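You operate a simulated robot arm through the tools that you are given. There is no shell and no other tool.

You are at the controls of a simulated robot arm. One attempt, no reset.

TASK
Red lever back to tank, pull the clear hose off pump and can.
Fine: lay both ends on the bumper; battery switch off.
Where things are to end (x, y in the base frame): black sleeve of the clear hose within 0.06 m of [0.27, -0.7]; dip end of the clear hose within 0.06 m of [0.03, -0.7].

Only the result counts: the job must be done as asked and must still hold three seconds after the hand-in. Knocking over, shifting, dropping, spilling or breaking anything else fails it.

THE ROBOT
A 7-joint arm with a two-finger parallel gripper, fixed in place. Base frame: the origin is at the foot of the arm, x ahead of it, y to its left, z up. Lengths are in m, angles in degrees, forces in N, time in s.
Its first joint turns from -166.0 to 166.0 degrees. Payload 3.43 kg.
The TCP is the grasp point between the finger pads, 0.03 m short of the fingertips. In the tool frame z runs along the fingers and y along their closing line. The gripper opens to 0.094 m. The fingers are 0.028 m wide and 0.01 m thick; the gripper's body (0.05 by 0.096 m) begins 0.055 m behind the TCP.
Orientation is that of the tool frame in the base frame, as a unit quaternion [x, y, z, w]. With the fingers straight down and closing along the base's y, the tool's x points along the base's -x, its y along +y and its z along -z.

THE INTERFACE
- The arm moves only by the tool arm_command. Its argument "moves" is a list of rows, each a list of 7 numbers: the shift along the base's x, y, z in m, then the turn, a rotation vector about the base's x, y, z in degrees, then the gripper command, from -1 (shut) to 1 (fully open), values between in proportion. In form: [[dx, dy, dz, rx, ry, rz, hand], ...]. A call has 1 to 20 rows; each row shifts and turns the commanded pose from where the row before left it. Each row takes 0.2 s and may step no farther than 0.05 m and 8.6 degrees from the row before; otherwise, or with a gripper value out of range, the whole call is refused. A pose out of reach is approached as far as the arm can. The call stops where the force on the tool passes 80 N (or 10 N more than at its start, if that is more) or the arm is blocked; 0.2 s more then pass. Each finger travels about 0.045 m/s and halts on what it meets, pressing with about 21 N; the grip force reading is that of the motor and also rises with nothing between the fingers. The clock runs only during rows and for 0.2 s after the last one: add rows that do not move to give the fingers time. The reply holds the time, the measured pose of the TCP, the force on the tool along the base axes, the opening and the grip force, in the units named above and with some noise, with the torque about the TCP (base axes, N m) and any sound that the robot's microphone picked up.
- Cameras (640 x 400 px; columns grow to the right, rows downward): "scene" is fixed at [0.219, -0.4996, 1.389]; the picture's right is [0.40, -0.92, 0.00], its down [0.67, 0.29, -0.68] and it looks along [0.63, 0.27, 0.73] (base axes); focal length 214 px, centre (320, 200). "wrist" rides on the gripper at [0.076, 0.014, -0.103] in the tool frame; the picture's right is [-0.18, 0.98, 0.00], its down [-0.75, -0.14, -0.64] and it looks along [-0.63, -0.12, 0.77] (tool axes); focal length 243 px, centre (320, 200). There is no depth. A picture from a camera that has moved, and an enlarged one, comes with that camera's place and axes in the base frame and with its lens.
- get_image(camera): a new picture of that camera. It takes no simulated time.
- inspect(camera, box): a new picture of the part [left, top, right, bottom] of that camera's present view, enlarged. It takes no simulated time.
- finish_job(): hands the job in; it is judged then, once.

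Places have to be worked out from the pictures, the camera data and where the tool is seen. Open the gripper and draw the arm clear of the work before you hand the job in, unless the task says otherwise.

The tools are called after "Call:" as name(argument=value, ...) on one line, values as JSON. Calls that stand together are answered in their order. arm_command: Moves the arm, as the interface text tells. Its arguments: {"type":"object","properties":{"moves":{"type":"array","items":{"type":"array","items":{"type":"number"}}}},"required":["moves"]} The other tools are called the same way: get_image (camera) takes a picture; inspect (camera, box) takes an enlarged picture of a part of a camera's view; finish_job () hands the job in.

At the start:

```text
clock: 0.0
tool_pos: [0.0437, -0.5749, 1.2776]
orientation: [0.0, 1.0, -0.001, 0.0]
ft_force: [0.3, 0.5, 1.0]
torque: [0.03, -0.04, 0.03]
grip_width: 0.094
grip_force: 0.0
```

scene: 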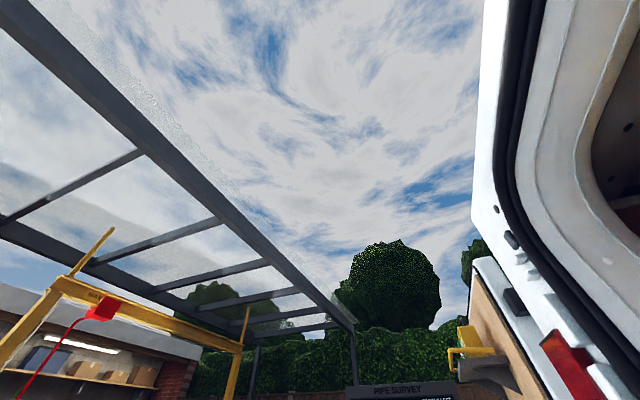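
wrist: 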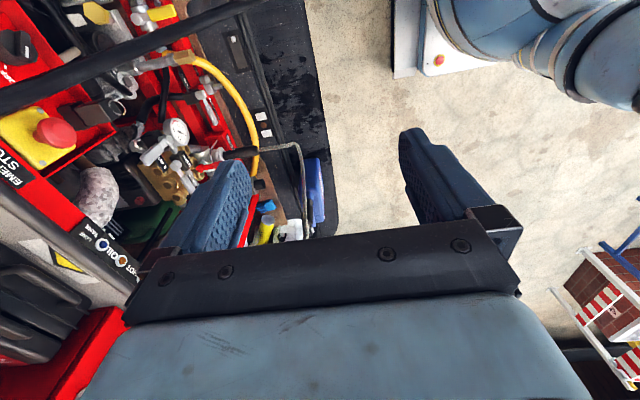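

The scene camera looks mostly at the sky, so the wrist camera is the useful one; it shows a machine (pump, manifold, hose) in the rear of a van. I'll take enlarged views first.

Call:
get_image(camera="wrist")

Call:
inspect(camera="wrist", box=[0, 0, 200, 125])

Call:
inspect(camera="wrist", box=[100, 80, 340, 250])

Call:
get_image(camera="scene")

```text
taken
camera wrist: at [-0.032, -0.5597, 1.3805], right [0.18, 0.98, 0.0], down [0.75, -0.14, 0.64], along [0.63, -0.12, -0.77], focal length 243 px, centre (320, 200)
```

wrist: 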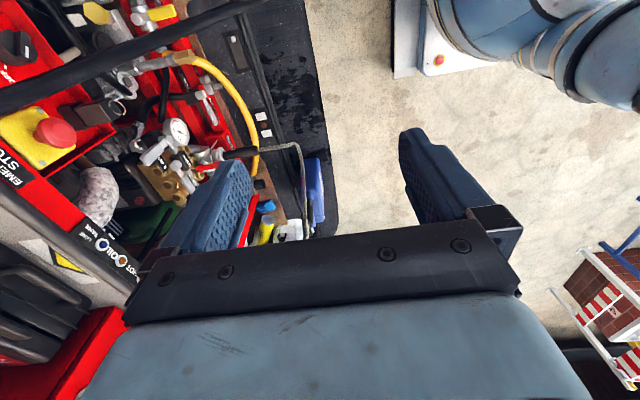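

```text
3.20 times, centred on (100, 62) of wrist
camera zoom: at [-0.032, -0.5597, 1.3805], right [0.18, 0.98, 0.0], down [0.75, -0.14, 0.64], along [0.63, -0.12, -0.77], focal length 776 px, centre (1024, 640)
```

zoom: 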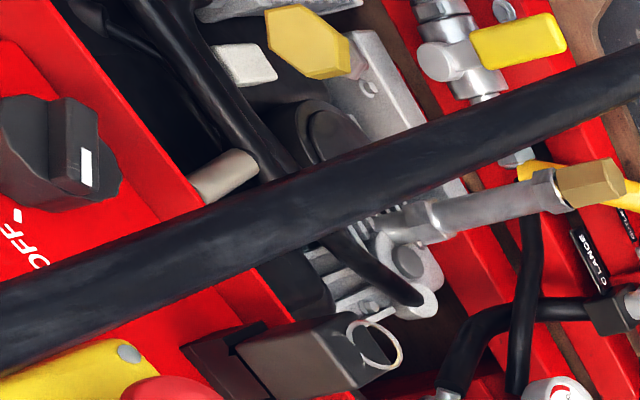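

```text
2.35 times, centred on (220, 165) of wrist
camera zoom: at [-0.032, -0.5597, 1.3805], right [0.18, 0.98, 0.0], down [0.75, -0.14, 0.64], along [0.63, -0.12, -0.77], focal length 571 px, centre (555, 282)
```

zoom: 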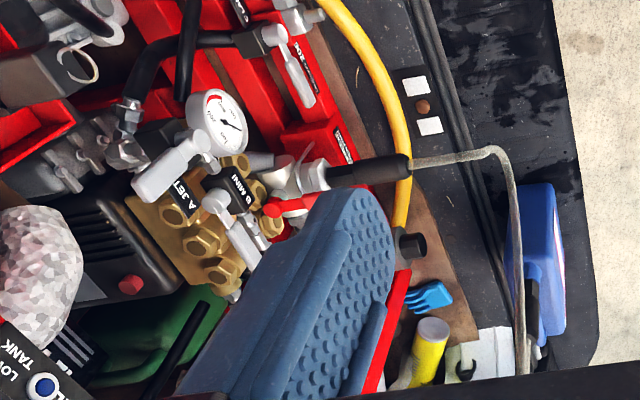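

```text
taken
```

scene: 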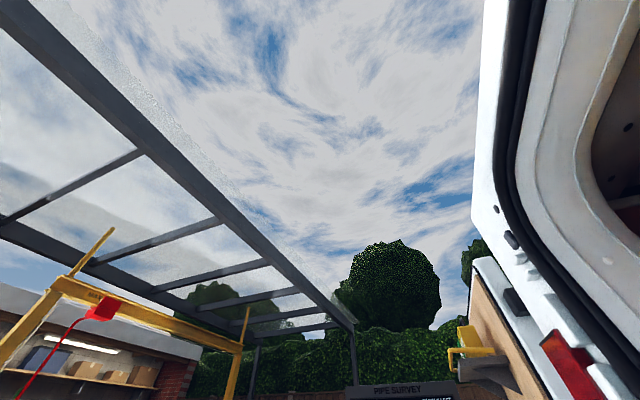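

The wrist view shows a jetter in the van: the red-lever valve with a black-sleeved clear hose, a blue can on the black bumper, and an OFF-marked knob on a red panel. I'll turn the hand about the vertical so the camera looks into the van, staying at this height.

Call:
arm_command(moves=[[0, 0, 0, 0, 0, -8, 1], [0, 0, 0, 0, 0, -8, 1], [0, 0, 0, 0, 0, -8, 1], [0, 0, 0, 0, 0, -8, 1], [0, 0, 0, 0, 0, -8, 1]])

Call:
get_image(camera="wrist")

```text
clock: 1.2
tool_pos: [0.0451, -0.5746, 1.2783]
orientation: [0.344, 0.939, 0.0, 0.001]
ft_force: [0.5, 0.2, -0.2]
torque: [0.02, -0.02, -0.01]
grip_width: 0.0944
grip_force: 0.0
```

```text
taken
camera wrist: at [-0.0045, -0.5138, 1.381], right [0.77, 0.63, 0.0], down [0.49, -0.59, 0.64], along [0.41, -0.5, -0.77], focal length 243 px, centre (320, 200)
```

wrist: 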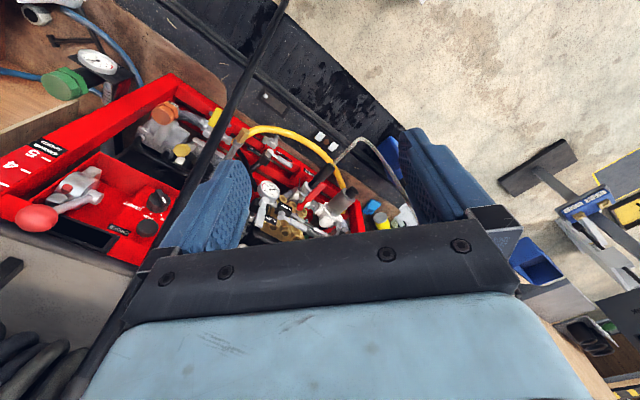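

A dark bar crosses the view between me and the jetter, so I'll inspect this view in detail before moving further.

Call:
inspect(camera="wrist", box=[0, 0, 320, 200])

Call:
inspect(camera="wrist", box=[220, 100, 440, 240])

Call:
inspect(camera="wrist", box=[0, 200, 200, 400])

```text
2.00 times, centred on (160, 100) of wrist
camera zoom: at [-0.0045, -0.5138, 1.381], right [0.77, 0.63, 0.0], down [0.49, -0.59, 0.64], along [0.41, -0.5, -0.77], focal length 485 px, centre (640, 400)
```

zoom: 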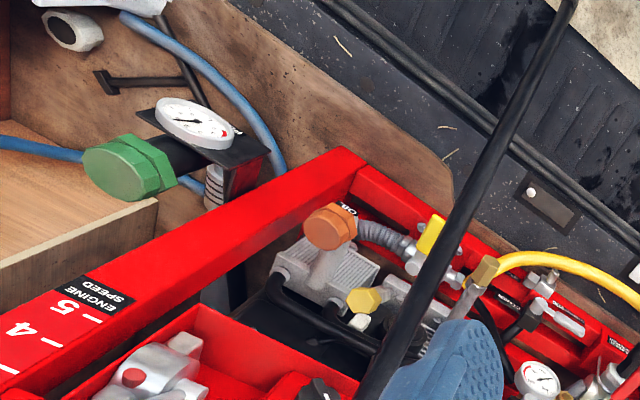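

```text
2.86 times, centred on (330, 170) of wrist
camera zoom: at [-0.0045, -0.5138, 1.381], right [0.77, 0.63, 0.0], down [0.49, -0.59, 0.64], along [0.41, -0.5, -0.77], focal length 693 px, centre (291, 286)
```

zoom: 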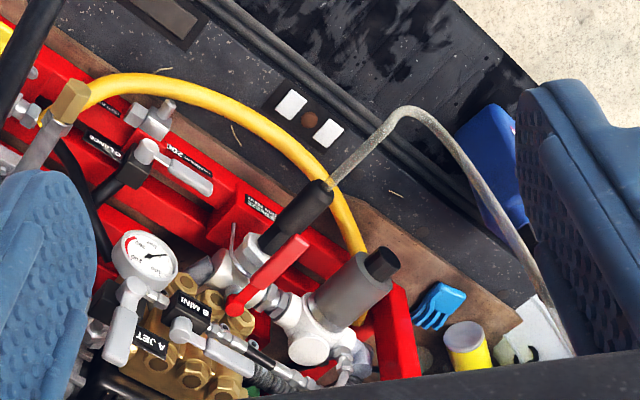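

```text
2.00 times, centred on (100, 300) of wrist
camera zoom: at [-0.0045, -0.5138, 1.381], right [0.77, 0.63, 0.0], down [0.49, -0.59, 0.64], along [0.41, -0.5, -0.77], focal length 485 px, centre (760, 0)
```

zoom: 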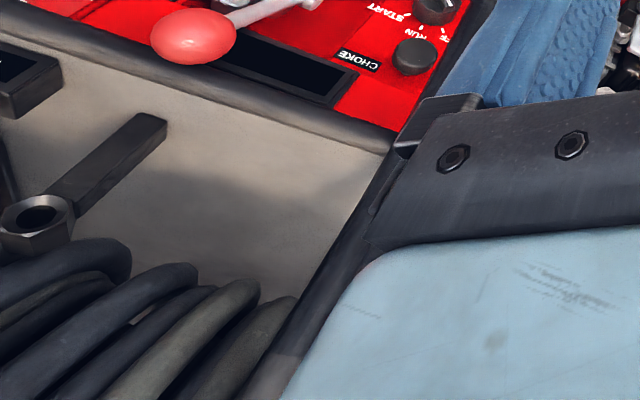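

The bar seems to sit near x≈-0.03, z≈1.0, but the baseline is short. I'll shift to +x and finish turning so the camera looks straight into the van (-y), giving me a wider stereo baseline.

Call:
arm_command(moves=[[0.04, 0.01, 0, 0, 0, -8, 1], [0.04, 0.01, 0, 0, 0, -8, 1], [0.04, 0.01, 0, 0, 0, -8, 1], [0.04, 0.01, 0, 0, 0, -8, 1], [0.04, 0.01, 0, 0, 0, -8, 1], [0, 0, 0, 0, 0, -8, 1]])

Call:
get_image(camera="wrist")

Call:
inspect(camera="wrist", box=[160, 80, 480, 240])

Call:
inspect(camera="wrist", box=[320, 0, 640, 200])

```text
clock: 2.6
tool_pos: [0.2444, -0.5262, 1.2782]
orientation: [0.696, 0.719, 0.0, 0.0]
ft_force: [0.0, 0.5, 1.0]
torque: [0.01, -0.01, -0.01]
grip_width: 0.094
grip_force: 0.0
```

```text
taken
camera wrist: at [0.256, -0.4489, 1.3805], right [0.99, -0.15, 0.0], down [-0.12, -0.76, 0.64], along [-0.1, -0.63, -0.77], focal length 243 px, centre (320, 200)
```

wrist: 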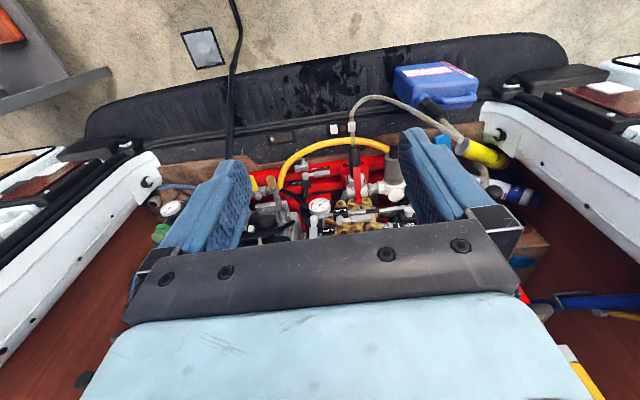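

```text
2.00 times, centred on (320, 160) of wrist
camera zoom: at [0.256, -0.4489, 1.3805], right [0.99, -0.15, 0.0], down [-0.12, -0.76, 0.64], along [-0.1, -0.63, -0.77], focal length 485 px, centre (320, 280)
```

zoom: 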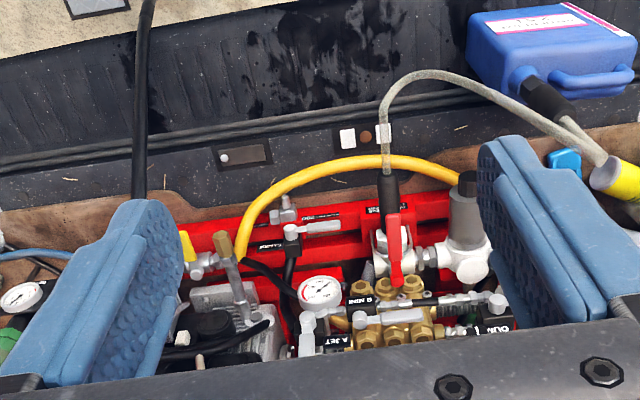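

```text
2.00 times, centred on (480, 100) of wrist
camera zoom: at [0.256, -0.4489, 1.3805], right [0.99, -0.15, 0.0], down [-0.12, -0.76, 0.64], along [-0.1, -0.63, -0.77], focal length 485 px, centre (0, 400)
```

zoom: 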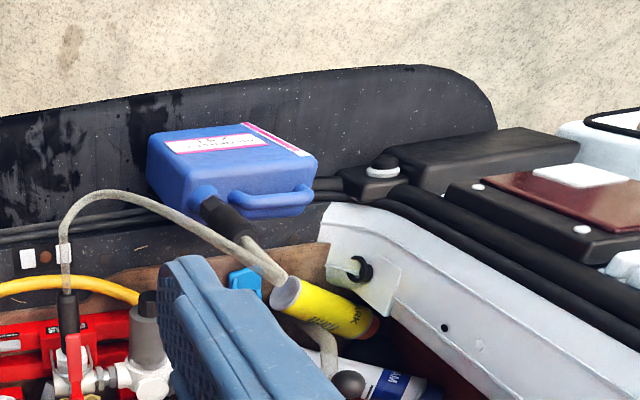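

This is a good top view: right is +x and up is +y, with the blue can at the bumper's inner edge and the clear hose arching from the valve to it. I'll zoom in on the hose route, can mouth and valve.

Call:
inspect(camera="wrist", box=[380, 50, 560, 220])

Call:
inspect(camera="wrist", box=[300, 90, 420, 240])

Call:
inspect(camera="wrist", box=[60, 0, 300, 200])

```text
2.35 times, centred on (470, 135) of wrist
camera zoom: at [0.256, -0.4489, 1.3805], right [0.99, -0.15, 0.0], down [-0.12, -0.76, 0.64], along [-0.1, -0.63, -0.77], focal length 571 px, centre (-33, 353)
```

zoom: 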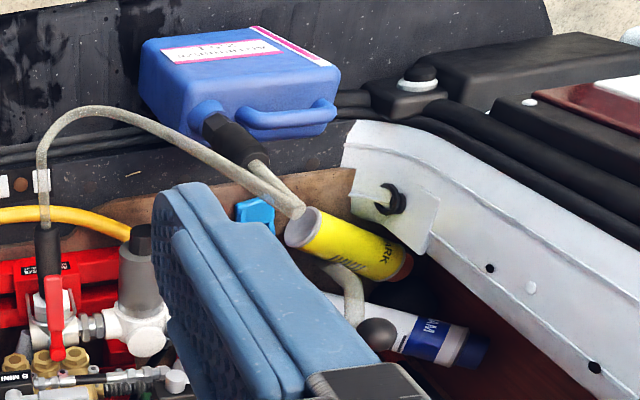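

```text
2.67 times, centred on (360, 165) of wrist
camera zoom: at [0.256, -0.4489, 1.3805], right [0.99, -0.15, 0.0], down [-0.12, -0.76, 0.64], along [-0.1, -0.63, -0.77], focal length 647 px, centre (213, 293)
```

zoom: 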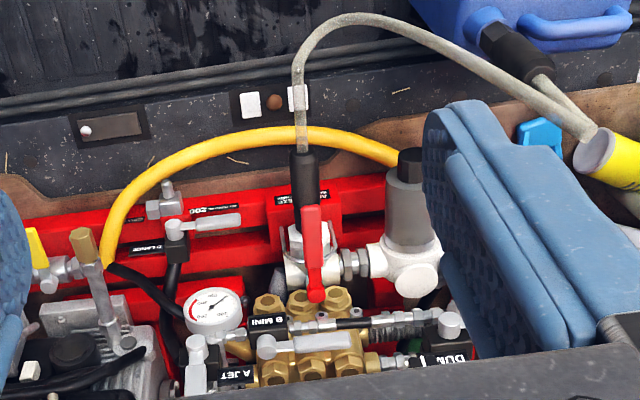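

```text
2.00 times, centred on (180, 100) of wrist
camera zoom: at [0.256, -0.4489, 1.3805], right [0.99, -0.15, 0.0], down [-0.12, -0.76, 0.64], along [-0.1, -0.63, -0.77], focal length 485 px, centre (600, 400)
```

zoom: 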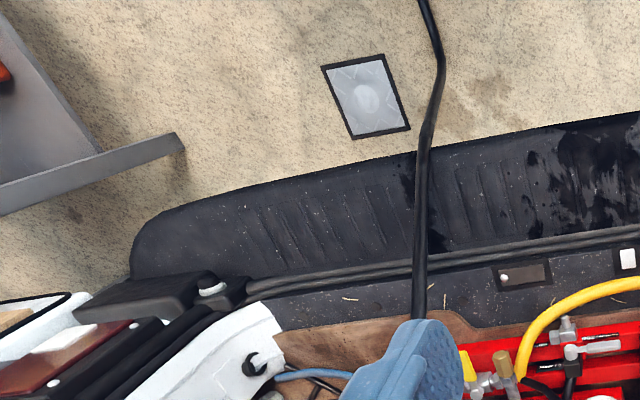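

The hose arcs from the black sleeve on the white valve, over to the can's black spout; a black supply line also hangs near x≈-0.05 over the bumper. I'll now turn to look along -x to get heights and the profile of that line.

Call:
arm_command(moves=[[0.02, 0, 0, 0, 0, -8, 1], [0.02, 0, 0, 0, 0, -8, 1], [0.02, 0, 0, 0, 0, -8, 1], [0.02, 0, 0, 0, 0, -8, 1], [0.02, 0, 0, 0, 0, -8, 1], [0.02, 0, 0, 0, 0, -8, 1], [0.02, 0, 0, 0, 0, -8, 1], [0.02, 0, 0, 0, 0, -8, 1], [0, 0, 0, 0, 0, -8, 1], [0, 0, 0, 0, 0, -8, 1]])

Call:
get_image(camera="wrist")

Call:
inspect(camera="wrist", box=[320, 0, 640, 200])

Call:
get_image(camera="scene")

```text
clock: 4.8
tool_pos: [0.4054, -0.5267, 1.2782]
orientation: [0.995, 0.103, 0.001, 0.0]
ft_force: [-0.2, 0.6, -0.4]
torque: [-0.01, 0.0, 0.04]
grip_width: 0.0944
grip_force: 0.2
```

```text
taken
camera wrist: at [0.4822, -0.5233, 1.3805], right [0.02, -1.0, 0.0], down [-0.77, -0.02, 0.64], along [-0.64, -0.01, -0.77], focal length 243 px, centre (320, 200)
```

wrist: 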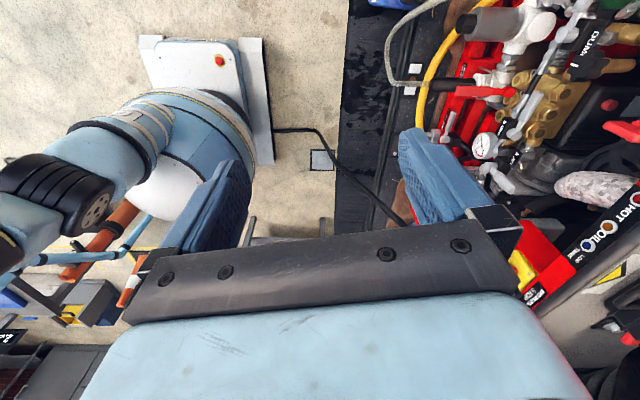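

```text
2.00 times, centred on (480, 100) of wrist
camera zoom: at [0.4822, -0.5233, 1.3805], right [0.02, -1.0, 0.0], down [-0.77, -0.02, 0.64], along [-0.64, -0.01, -0.77], focal length 485 px, centre (0, 400)
```

zoom: 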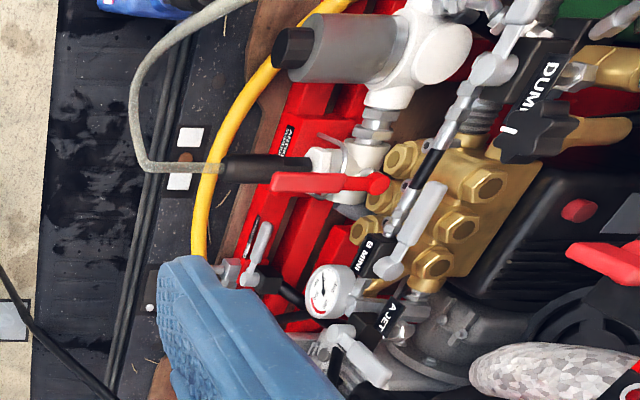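

```text
taken
```

scene: 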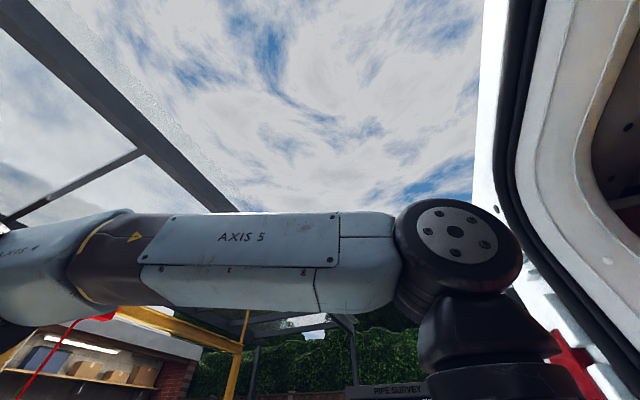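

The black line turns out to be a cable from my base rising into the van at x≈-0.05. Triangulating, the red lever's wide end is near (0.306,-0.873,0.725), its round end near (0.304,-1.02,0.71), and the sleeve runs along y below it from about y=-0.83 at z≈0.66. I'll zoom tightly on the valve to read its labels.

Call:
inspect(camera="wrist", box=[415, 60, 535, 135])

Call:
inspect(camera="wrist", box=[380, 0, 480, 63])

Call:
inspect(camera="wrist", box=[440, 60, 500, 98])

```text
5.33 times, centred on (475, 98) of wrist
camera zoom: at [0.4822, -0.5233, 1.3805], right [0.02, -1.0, 0.0], down [-0.77, -0.02, 0.64], along [-0.64, -0.01, -0.77], focal length 1294 px, centre (-507, 747)
```

zoom: 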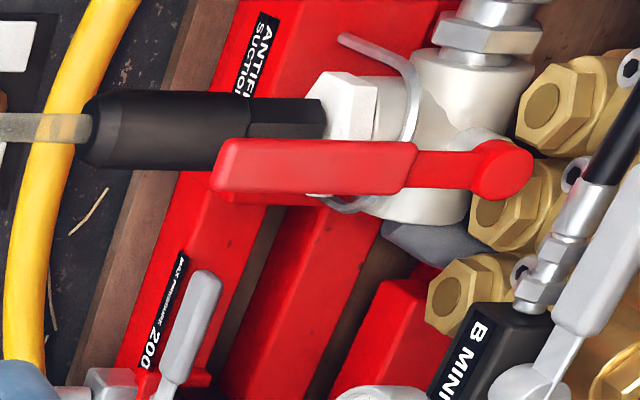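

```text
6.35 times, centred on (430, 32) of wrist
camera zoom: at [0.4822, -0.5233, 1.3805], right [0.02, -1.0, 0.0], down [-0.77, -0.02, 0.64], along [-0.64, -0.01, -0.77], focal length 1540 px, centre (-378, 1270)
```

zoom: 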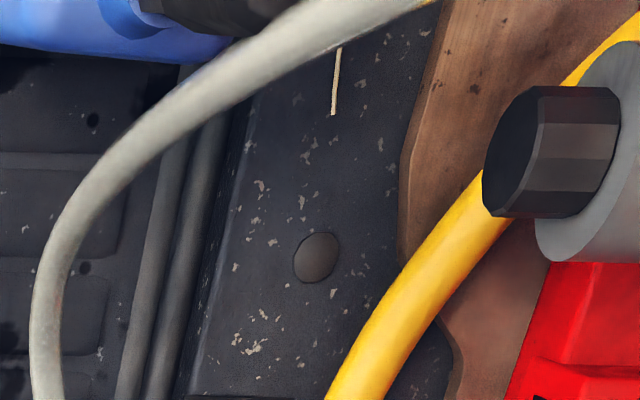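

```text
10.53 times, centred on (470, 79) of wrist
camera zoom: at [0.4822, -0.5233, 1.3805], right [0.02, -1.0, 0.0], down [-0.77, -0.02, 0.64], along [-0.64, -0.01, -0.77], focal length 2554 px, centre (-1259, 1474)
```

zoom: 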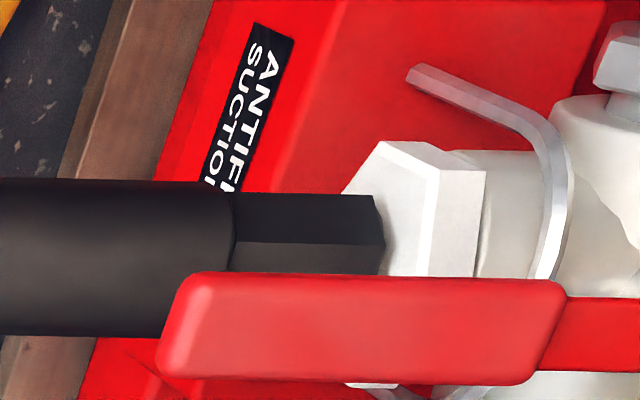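

The hub is the round end (pivot) and the lever points along +y over the sleeve labelled "ANTIFREEZE SUCTION". I'll look for a TANK label around the valve and the strainer, and look for the battery switch.

Call:
inspect(camera="wrist", box=[470, 0, 560, 80])

Call:
inspect(camera="wrist", box=[540, 0, 640, 100])

Call:
inspect(camera="wrist", box=[500, 180, 640, 300])

```text
5.00 times, centred on (515, 40) of wrist
camera zoom: at [0.4822, -0.5233, 1.3805], right [0.02, -1.0, 0.0], down [-0.77, -0.02, 0.64], along [-0.64, -0.01, -0.77], focal length 1213 px, centre (-655, 1000)
```

zoom: 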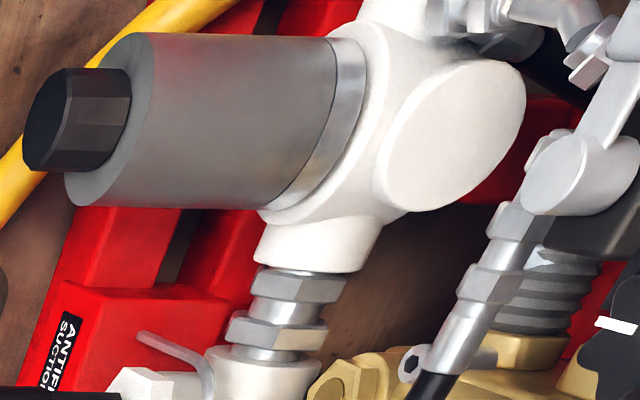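

```text
4.00 times, centred on (590, 50) of wrist
camera zoom: at [0.4822, -0.5233, 1.3805], right [0.02, -1.0, 0.0], down [-0.77, -0.02, 0.64], along [-0.64, -0.01, -0.77], focal length 970 px, centre (-760, 800)
```

zoom: 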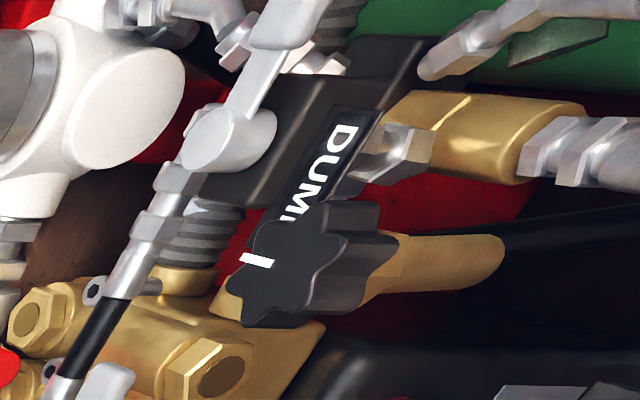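

```text
3.33 times, centred on (570, 240) of wrist
camera zoom: at [0.4822, -0.5233, 1.3805], right [0.02, -1.0, 0.0], down [-0.77, -0.02, 0.64], along [-0.64, -0.01, -0.77], focal length 809 px, centre (-513, 67)
```

zoom: 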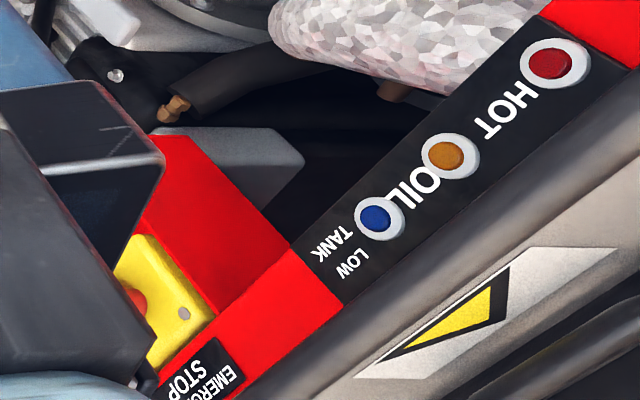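

I see a red handle at the right edge of this view, plus the OFF-marked knob seen earlier. I'll zoom on those candidates for the battery switch.

Call:
inspect(camera="wrist", box=[560, 80, 640, 180])

Call:
inspect(camera="wrist", box=[560, 280, 640, 400])

Call:
inspect(camera="wrist", box=[470, 90, 570, 200])

```text
4.00 times, centred on (600, 130) of wrist
camera zoom: at [0.4822, -0.5233, 1.3805], right [0.02, -1.0, 0.0], down [-0.77, -0.02, 0.64], along [-0.64, -0.01, -0.77], focal length 970 px, centre (-800, 480)
```

zoom: 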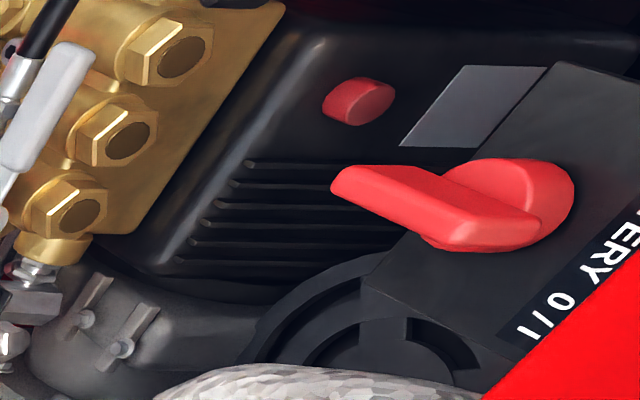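

```text
3.33 times, centred on (600, 340) of wrist
camera zoom: at [0.4822, -0.5233, 1.3805], right [0.02, -1.0, 0.0], down [-0.77, -0.02, 0.64], along [-0.64, -0.01, -0.77], focal length 809 px, centre (-613, -267)
```

zoom: 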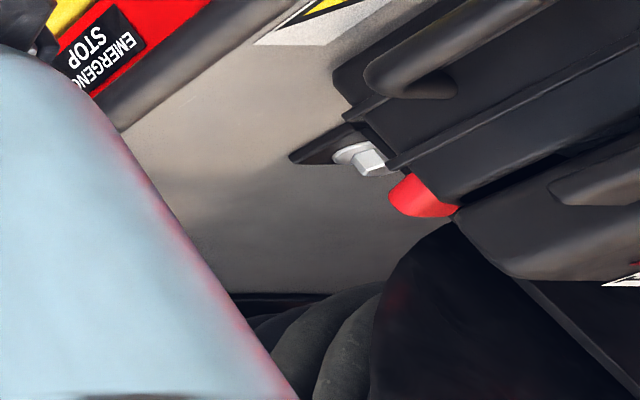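

```text
3.64 times, centred on (520, 145) of wrist
camera zoom: at [0.4822, -0.5233, 1.3805], right [0.02, -1.0, 0.0], down [-0.77, -0.02, 0.64], along [-0.64, -0.01, -0.77], focal length 882 px, centre (-407, 400)
```

zoom: 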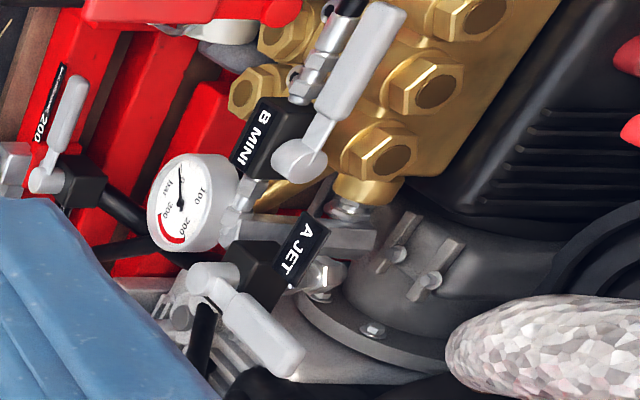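

Found it: a red rotary key on a black box labelled "BATTERY 0/I", deep in the van. I'll move toward -y at this height to see it better and triangulate it.

Call:
arm_command(moves=[[0, -0.04, 0, 0, 0, 0, 1], [0, -0.04, 0, 0, 0, 0, 1], [0, -0.04, 0, 0, 0, 0, 1], [0, -0.04, 0, 0, 0, 0, 1], [0, -0.04, 0, 0, 0, 0, 1]])

Call:
get_image(camera="wrist")

Call:
inspect(camera="wrist", box=[500, 60, 640, 180])

Call:
inspect(camera="wrist", box=[320, 40, 480, 140])

```text
clock: 6.0
tool_pos: [0.4063, -0.7199, 1.2782]
orientation: [0.995, 0.104, 0.0, 0.0]
ft_force: [1.1, 1.2, 0.9]
torque: [-0.07, 0.0, 0.01]
grip_width: 0.094
grip_force: 0.1
```

```text
taken
camera wrist: at [0.4838, -0.7177, 1.379], right [0.02, -1.0, 0.0], down [-0.77, -0.02, 0.64], along [-0.64, -0.02, -0.77], focal length 243 px, centre (320, 200)
```

wrist: 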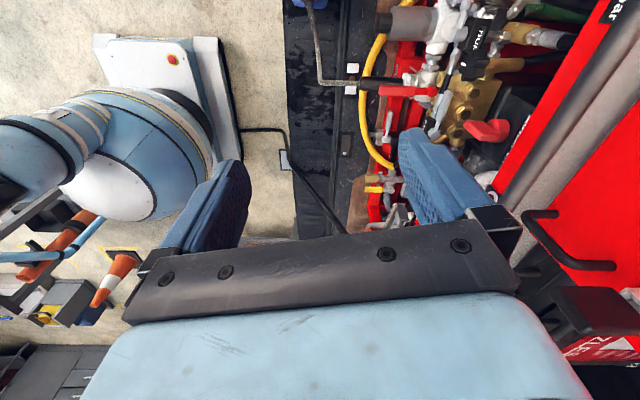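

```text
3.33 times, centred on (570, 120) of wrist
camera zoom: at [0.4838, -0.7177, 1.379], right [0.02, -1.0, 0.0], down [-0.77, -0.02, 0.64], along [-0.64, -0.02, -0.77], focal length 809 px, centre (-513, 467)
```

zoom: 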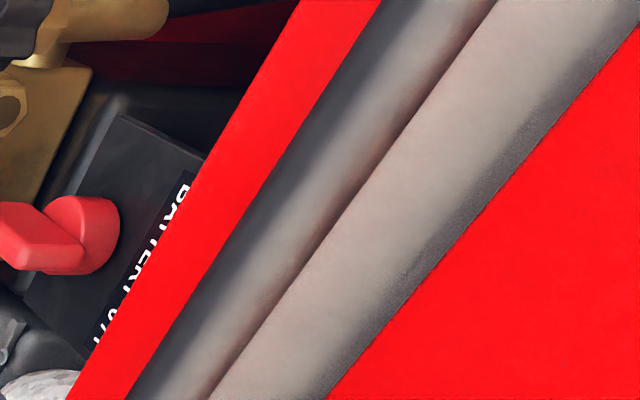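

```text
4.00 times, centred on (400, 90) of wrist
camera zoom: at [0.4838, -0.7177, 1.379], right [0.02, -1.0, 0.0], down [-0.77, -0.02, 0.64], along [-0.64, -0.02, -0.77], focal length 970 px, centre (0, 640)
```

zoom: 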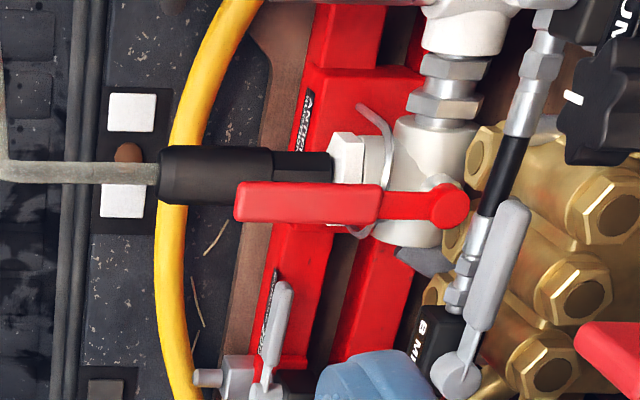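

Triangulating, the battery key is at about (0.357,-0.954,1.075), just under the red console rail that runs along x at y≈-0.946, z≈1.134; it seems to face +y. I'll back away and tilt the tool to horizontal to see that panel front-on.

Call:
arm_command(moves=[[0, 0.05, 0, 0, 0, -6, 1], [0, 0.05, 0, 0, 0, -6, 1], [0, 0.05, 0, -8, 0, 0, 1], [0, 0.05, 0, -8, 0, 0, 1], [0, 0.05, 0, -8, 0, 0, 1], [0, 0.03, 0, -8, 0, 0, 1], [0, 0, 0, -8, 0, 0, 1], [0, 0, 0, -8, 0, 0, 1]])

Call:
get_image(camera="wrist")

```text
clock: 7.8
tool_pos: [0.4056, -0.4455, 1.2768]
orientation: [0.913, 0.0, 0.0, 0.408]
ft_force: [-0.3, 0.1, -0.1]
torque: [0.0, -0.03, 0.01]
grip_width: 0.0941
grip_force: 0.0
```

```text
taken
camera wrist: at [0.4819, -0.3772, 1.3563], right [-0.19, -0.66, 0.73], down [-0.75, 0.57, 0.32], along [-0.63, -0.49, -0.6], focal length 243 px, centre (320, 200)
```

wrist: 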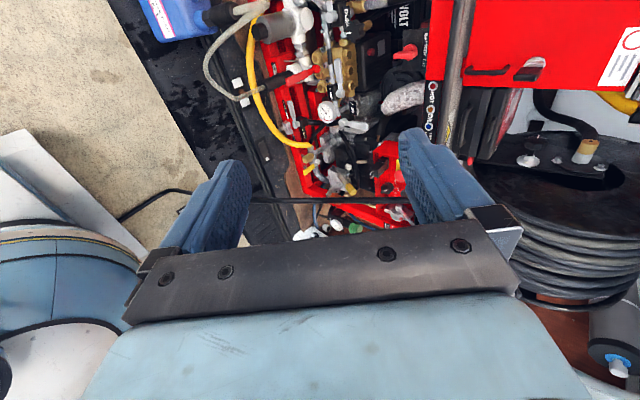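

The view is turning to face the panel. I'll tilt the remaining ~40° and drop slightly.

Call:
arm_command(moves=[[0.02, 0.01, -0.02, -8, 0, 0, 1], [0.02, 0.01, -0.02, -8, 0, 0, 1], [0.02, 0.01, -0.02, -8, 0, 0, 1], [0.02, 0.01, -0.02, -8, 0, 0, 1], [0.02, 0.0, -0.02, -8, 0, 0, 1]])

Call:
get_image(camera="wrist")

```text
clock: 9.2
tool_pos: [0.6685, -0.0693, 1.2195]
orientation: [0.686, 0.267, 0.272, 0.62]
ft_force: [1.2, 0.1, -0.3]
torque: [0.0, 0.01, -0.04]
grip_width: 0.094
grip_force: 0.1
out of reach, approached as far as the arm can: row 1, 2
stopped in row 5: the arm was blocked; the commanded pose is now the measured one
```

```text
taken
camera wrist: at [0.651, 0.0558, 1.2459], right [-0.1, -0.22, 0.97], down [-0.99, -0.07, -0.12], along [0.09, -0.97, -0.21], focal length 243 px, centre (320, 200)
```

wrist: 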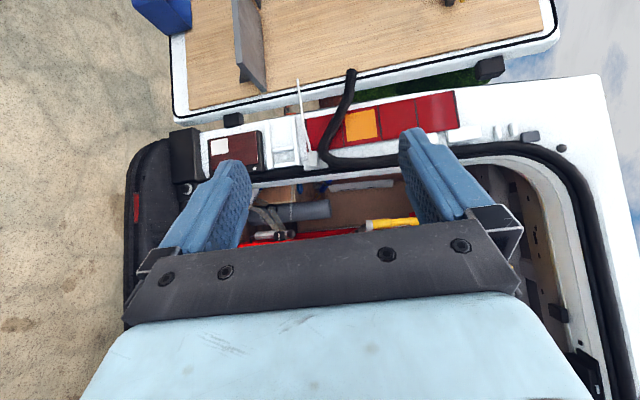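

The arm ran into a joint limit and swung out to (0.67,-0.07); nothing was touched (force ≈1 N), and the view shows the van's rear corner clear. I'll bring the tool back to pointing down while returning toward the work side.

Call:
arm_command(moves=[[-0.01, -0.02, 0.0, 6, 6, 0, 1], [-0.015, -0.02, 0.0, 6, 6, 0, 1], [-0.02, -0.03, 0.005, 6, 6, 0, 1], [-0.02, -0.03, 0.005, 6, 6, 0, 1]])

```text
clock: 10.2
tool_pos: [0.6056, -0.1736, 1.2289]
orientation: [0.841, 0.328, 0.172, 0.395]
ft_force: [0.0, 1.0, -0.5]
torque: [-0.01, -0.02, -0.06]
grip_width: 0.0937
grip_force: 0.0
```

Tracking well again (TCP where commanded). Continuing to tool-down and back toward the van.

Call:
arm_command(moves=[[-0.02, -0.03, 0.005, 6, 6, 0, 1], [-0.02, -0.03, 0.005, 6, 6, 0, 1], [-0.02, -0.03, 0.005, 6, 6, 0, 1], [-0.02, -0.03, 0.005, 6, 6, 0, 1], [-0.02, -0.03, 0.005, 6, 6, 0, 1], [-0.02, -0.03, 0.005, 6, 6, 0, 1]])

Call:
get_image(camera="wrist")

```text
clock: 11.6
tool_pos: [0.4838, -0.3508, 1.2615]
orientation: [0.931, 0.365, -0.001, 0.003]
ft_force: [0.6, 0.7, -0.1]
torque: [-0.08, 0.0, 0.0]
grip_width: 0.0941
grip_force: 0.1
```

```text
taken
camera wrist: at [0.5501, -0.308, 1.3632], right [0.53, -0.85, 0.0], down [-0.65, -0.4, 0.64], along [-0.54, -0.34, -0.77], focal length 243 px, centre (320, 200)
```

wrist: 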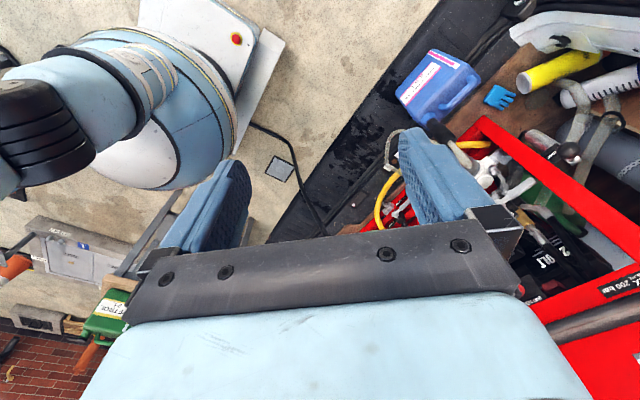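

I'll zoom on this view of the machine frame and can from the right side.

Call:
inspect(camera="wrist", box=[380, 0, 640, 180])

Call:
inspect(camera="wrist", box=[380, 40, 500, 160])

Call:
inspect(camera="wrist", box=[500, 160, 640, 320])

```text
2.22 times, centred on (510, 90) of wrist
camera zoom: at [0.5501, -0.308, 1.3632], right [0.53, -0.85, 0.0], down [-0.65, -0.4, 0.64], along [-0.54, -0.34, -0.77], focal length 539 px, centre (-102, 444)
```

zoom: 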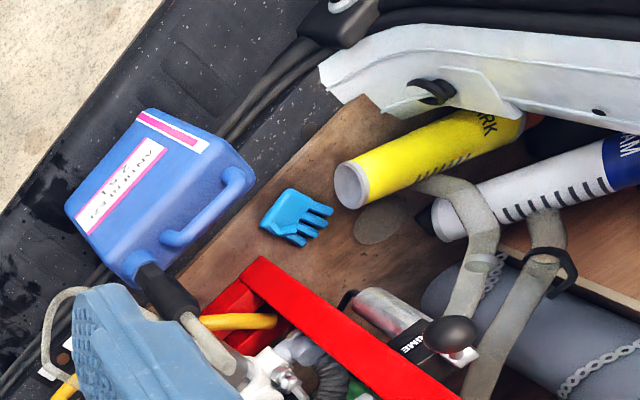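

```text
3.33 times, centred on (440, 100) of wrist
camera zoom: at [0.5501, -0.308, 1.3632], right [0.53, -0.85, 0.0], down [-0.65, -0.4, 0.64], along [-0.54, -0.34, -0.77], focal length 809 px, centre (-80, 533)
```

zoom: 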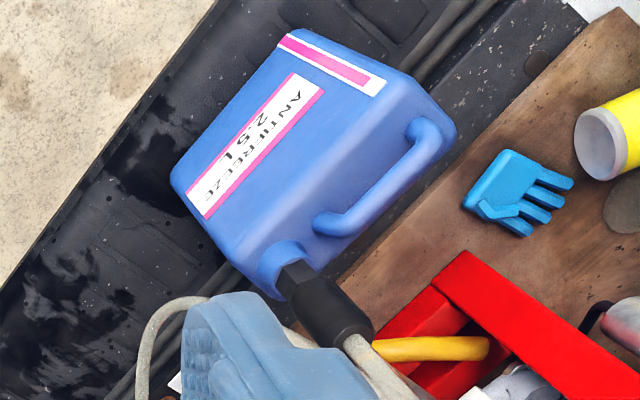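

```text
2.50 times, centred on (570, 240) of wrist
camera zoom: at [0.5501, -0.308, 1.3632], right [0.53, -0.85, 0.0], down [-0.65, -0.4, 0.64], along [-0.54, -0.34, -0.77], focal length 606 px, centre (-305, 100)
```

zoom: 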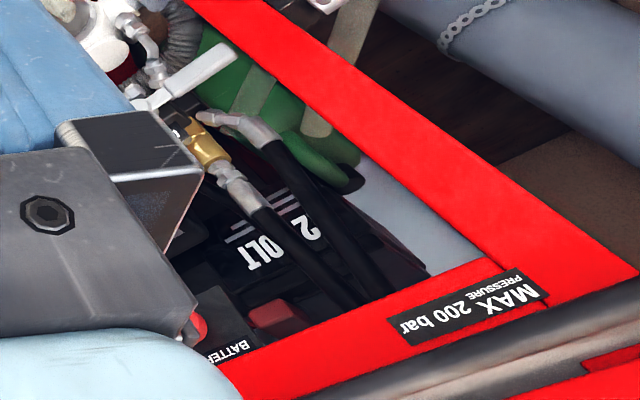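

The can stands on the bumper with its neck near (0.49,-0.70,0.72) and a vertical black piece to z≈0.85, from which the hose leaves; bumper surface is about z≈0.51. I'll turn so the fingers close along x (camera facing -y) and come lower in front of the can to look closely.

Call:
arm_command(moves=[[0, 0, -0.02, 0, 0, 8, 1], [0, 0, -0.02, 0, 0, 8, 1], [0, 0, -0.02, 0, 0, 8, 1], [0, 0, -0.02, 0, 0, 8, 1], [0, 0, -0.02, 0, 0, 8, 1], [0, 0, -0.02, 0, 0, 7, 1]])

Call:
get_image(camera="wrist")

Call:
inspect(camera="wrist", box=[240, 80, 440, 240])

```text
clock: 13.0
tool_pos: [0.482, -0.3521, 1.1389]
orientation: [0.709, 0.705, 0.001, 0.003]
ft_force: [-1.0, -0.6, 0.1]
torque: [0.01, 0.01, -0.02]
grip_width: 0.0942
grip_force: 0.0
```

```text
taken
camera wrist: at [0.4966, -0.2744, 1.2414], right [0.98, -0.19, 0.01], down [-0.15, -0.75, 0.64], along [-0.12, -0.63, -0.77], focal length 243 px, centre (320, 200)
```

wrist: 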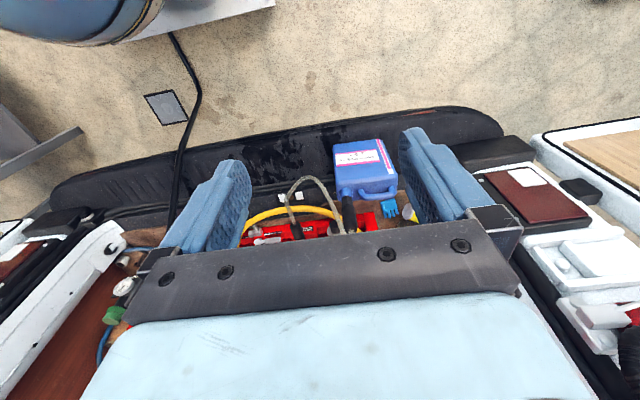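

```text
2.50 times, centred on (340, 160) of wrist
camera zoom: at [0.4966, -0.2744, 1.2414], right [0.98, -0.19, 0.01], down [-0.15, -0.75, 0.64], along [-0.12, -0.63, -0.77], focal length 606 px, centre (270, 300)
```

zoom: 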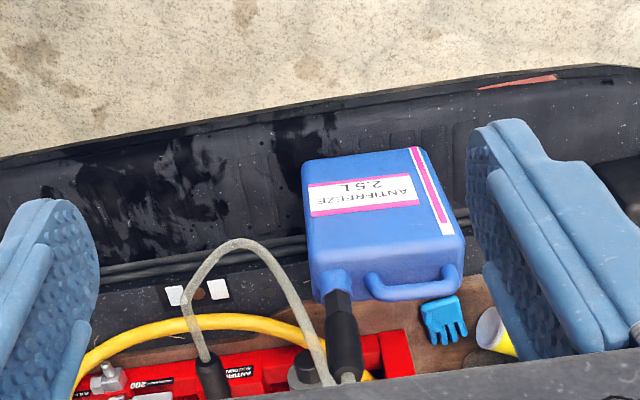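

The can, its black-topped neck and the arch of clear hose are now clear. Next I'll move over the valve (staying high at z≈1.25, clear of the rail) to look straight down at the red lever and find the TANK mark.

Call:
arm_command(moves=[[-0.02, -0.03, 0.02, 0, 0, 0, 1], [-0.02, -0.03, 0.02, 0, 0, 0, 1], [-0.02, -0.03, 0.02, 0, 0, 0, 1], [-0.02, -0.03, 0.02, 0, 0, 0, 1], [-0.02, -0.03, 0.02, 0, 0, 0, 1], [-0.02, -0.03, 0.02, 0, 0, 0, 1], [-0.02, -0.03, 0.0, 0, 0, 0, 1], [-0.02, -0.03, 0.0, 0, 0, 0, 1], [-0.02, -0.03, 0.0, 0, 0, 0, 1]])

Call:
get_image(camera="wrist")

Call:
inspect(camera="wrist", box=[260, 80, 420, 240])

Call:
inspect(camera="wrist", box=[310, 120, 390, 220])

```text
clock: 15.0
tool_pos: [0.3005, -0.6229, 1.2598]
orientation: [0.71, 0.705, 0.001, 0.002]
ft_force: [0.1, 0.0, 0.0]
torque: [-0.06, 0.0, 0.01]
grip_width: 0.0939
grip_force: 0.1
```

```text
taken
camera wrist: at [0.3153, -0.5452, 1.3618], right [0.98, -0.19, 0.0], down [-0.15, -0.75, 0.64], along [-0.12, -0.63, -0.77], focal length 243 px, centre (320, 200)
```

wrist: 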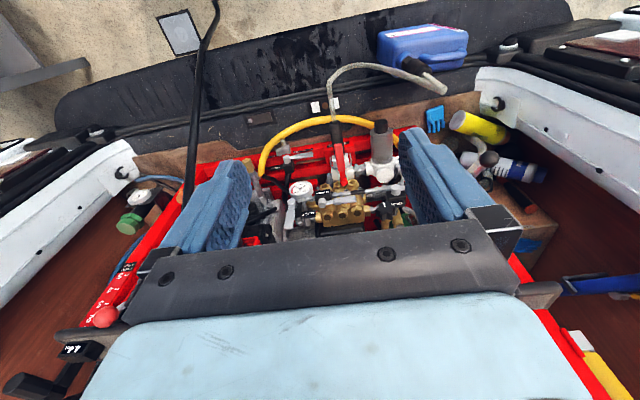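

```text
2.50 times, centred on (340, 160) of wrist
camera zoom: at [0.3153, -0.5452, 1.3618], right [0.98, -0.19, 0.0], down [-0.15, -0.75, 0.64], along [-0.12, -0.63, -0.77], focal length 606 px, centre (270, 300)
```

zoom: 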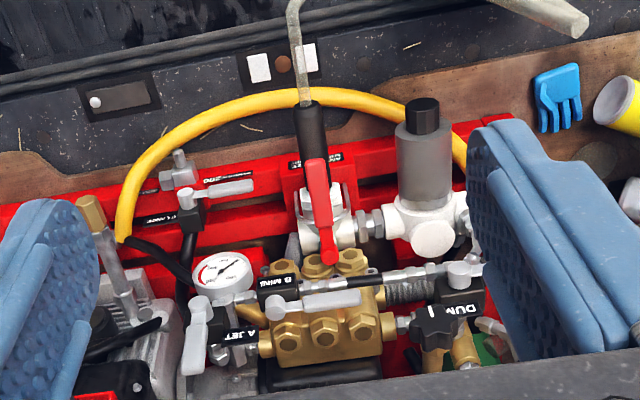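

```text
4.00 times, centred on (350, 170) of wrist
camera zoom: at [0.3153, -0.5452, 1.3618], right [0.98, -0.19, 0.0], down [-0.15, -0.75, 0.64], along [-0.12, -0.63, -0.77], focal length 970 px, centre (200, 320)
```

zoom: 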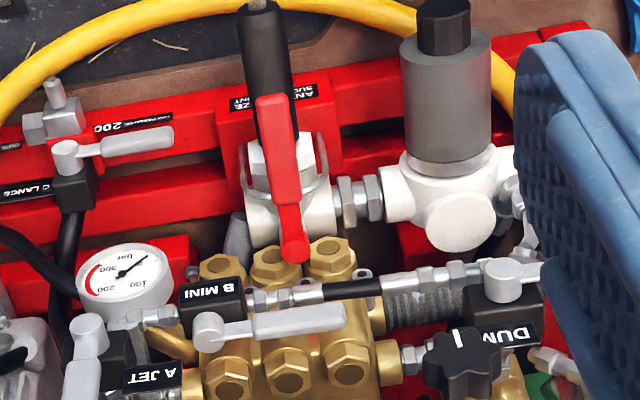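

The lever hub sits above the 3-way valve at about (0.307,-1.006,0.727), with the strainer (tank side) on the +x port. I'll zoom hard on the valve's wire clip and any label near the strainer.

Call:
inspect(camera="wrist", box=[325, 145, 365, 170])

Call:
inspect(camera="wrist", box=[330, 165, 370, 190])

Call:
inspect(camera="wrist", box=[360, 115, 420, 190])

```text
16.00 times, centred on (345, 158) of wrist
camera zoom: at [0.3153, -0.5452, 1.3618], right [0.98, -0.19, 0.0], down [-0.15, -0.75, 0.64], along [-0.12, -0.63, -0.77], focal length 3882 px, centre (-80, 880)
```

zoom: 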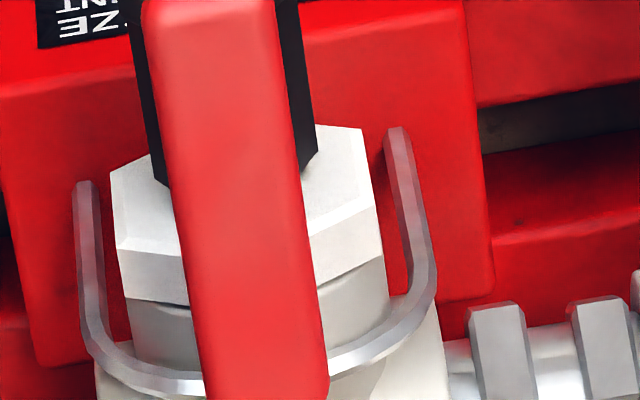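

```text
16.00 times, centred on (350, 178) of wrist
camera zoom: at [0.3153, -0.5452, 1.3618], right [0.98, -0.19, 0.0], down [-0.15, -0.75, 0.64], along [-0.12, -0.63, -0.77], focal length 3882 px, centre (-160, 560)
```

zoom: 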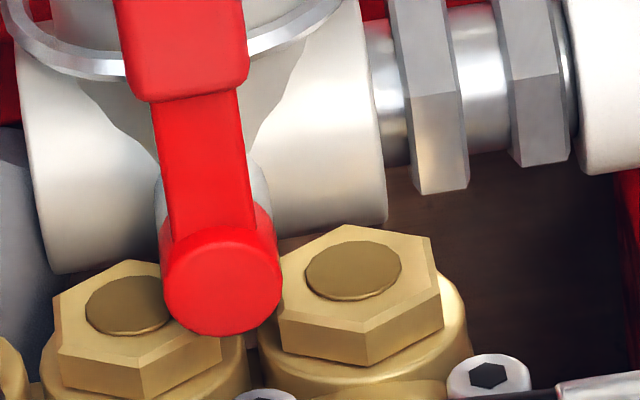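

```text
5.33 times, centred on (390, 152) of wrist
camera zoom: at [0.3153, -0.5452, 1.3618], right [0.98, -0.19, 0.0], down [-0.15, -0.75, 0.64], along [-0.12, -0.63, -0.77], focal length 1294 px, centre (-53, 453)
```

zoom: 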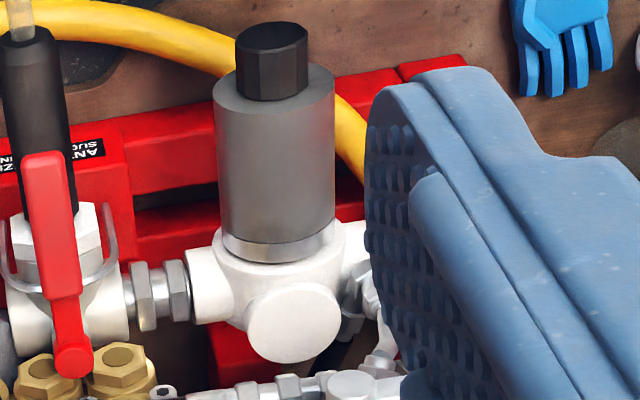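

The lever axis is vertical, so "tank" should be a quarter turn toward the +x port, where the white strainer tee connects. I'll now view the battery switch from the front: back off to about (0.36,-0.48,1.13) and tilt the tool 40° outward with camera facing -y.

Call:
arm_command(moves=[[0.01, 0.03, -0.02, 0, 0, 0, 1], [0.01, 0.03, -0.02, -8, 0, 0, 1], [0.01, 0.03, -0.02, -8, 0, 0, 1], [0.01, 0.03, -0.02, -8, 0, 0, 1], [0.01, 0.03, -0.02, -8, 0, 0, 1], [0.01, 0.0, -0.02, -8, 0, 0, 1]])

Call:
get_image(camera="wrist")

Call:
inspect(camera="wrist", box=[240, 100, 400, 240])

```text
clock: 16.4
tool_pos: [0.3623, -0.472, 1.1413]
orientation: [0.665, 0.662, -0.24, 0.246]
ft_force: [-0.5, -0.3, -0.5]
torque: [0.01, 0.03, -0.01]
grip_width: 0.0941
grip_force: 0.0
```

```text
taken
camera wrist: at [0.3768, -0.3465, 1.17], right [0.98, -0.14, 0.13], down [-0.15, -0.16, 0.98], along [-0.12, -0.98, -0.18], focal length 243 px, centre (320, 200)
```

wrist: 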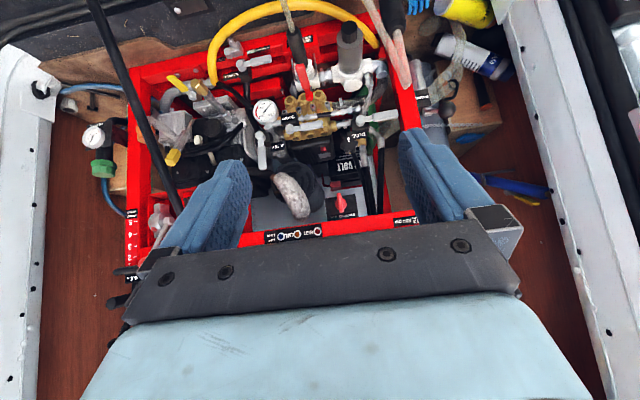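

```text
2.86 times, centred on (320, 170) of wrist
camera zoom: at [0.3768, -0.3465, 1.17], right [0.98, -0.14, 0.13], down [-0.15, -0.16, 0.98], along [-0.12, -0.98, -0.18], focal length 693 px, centre (320, 286)
```

zoom: 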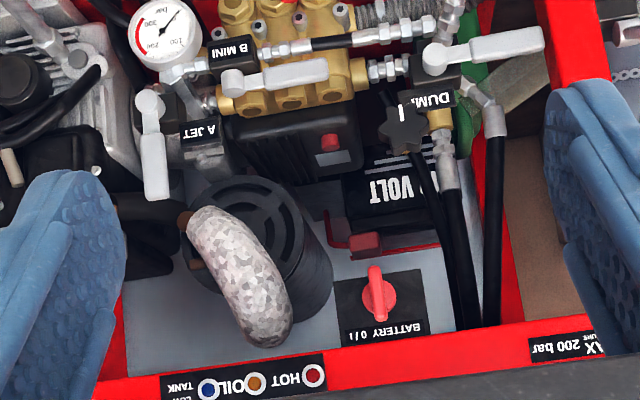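

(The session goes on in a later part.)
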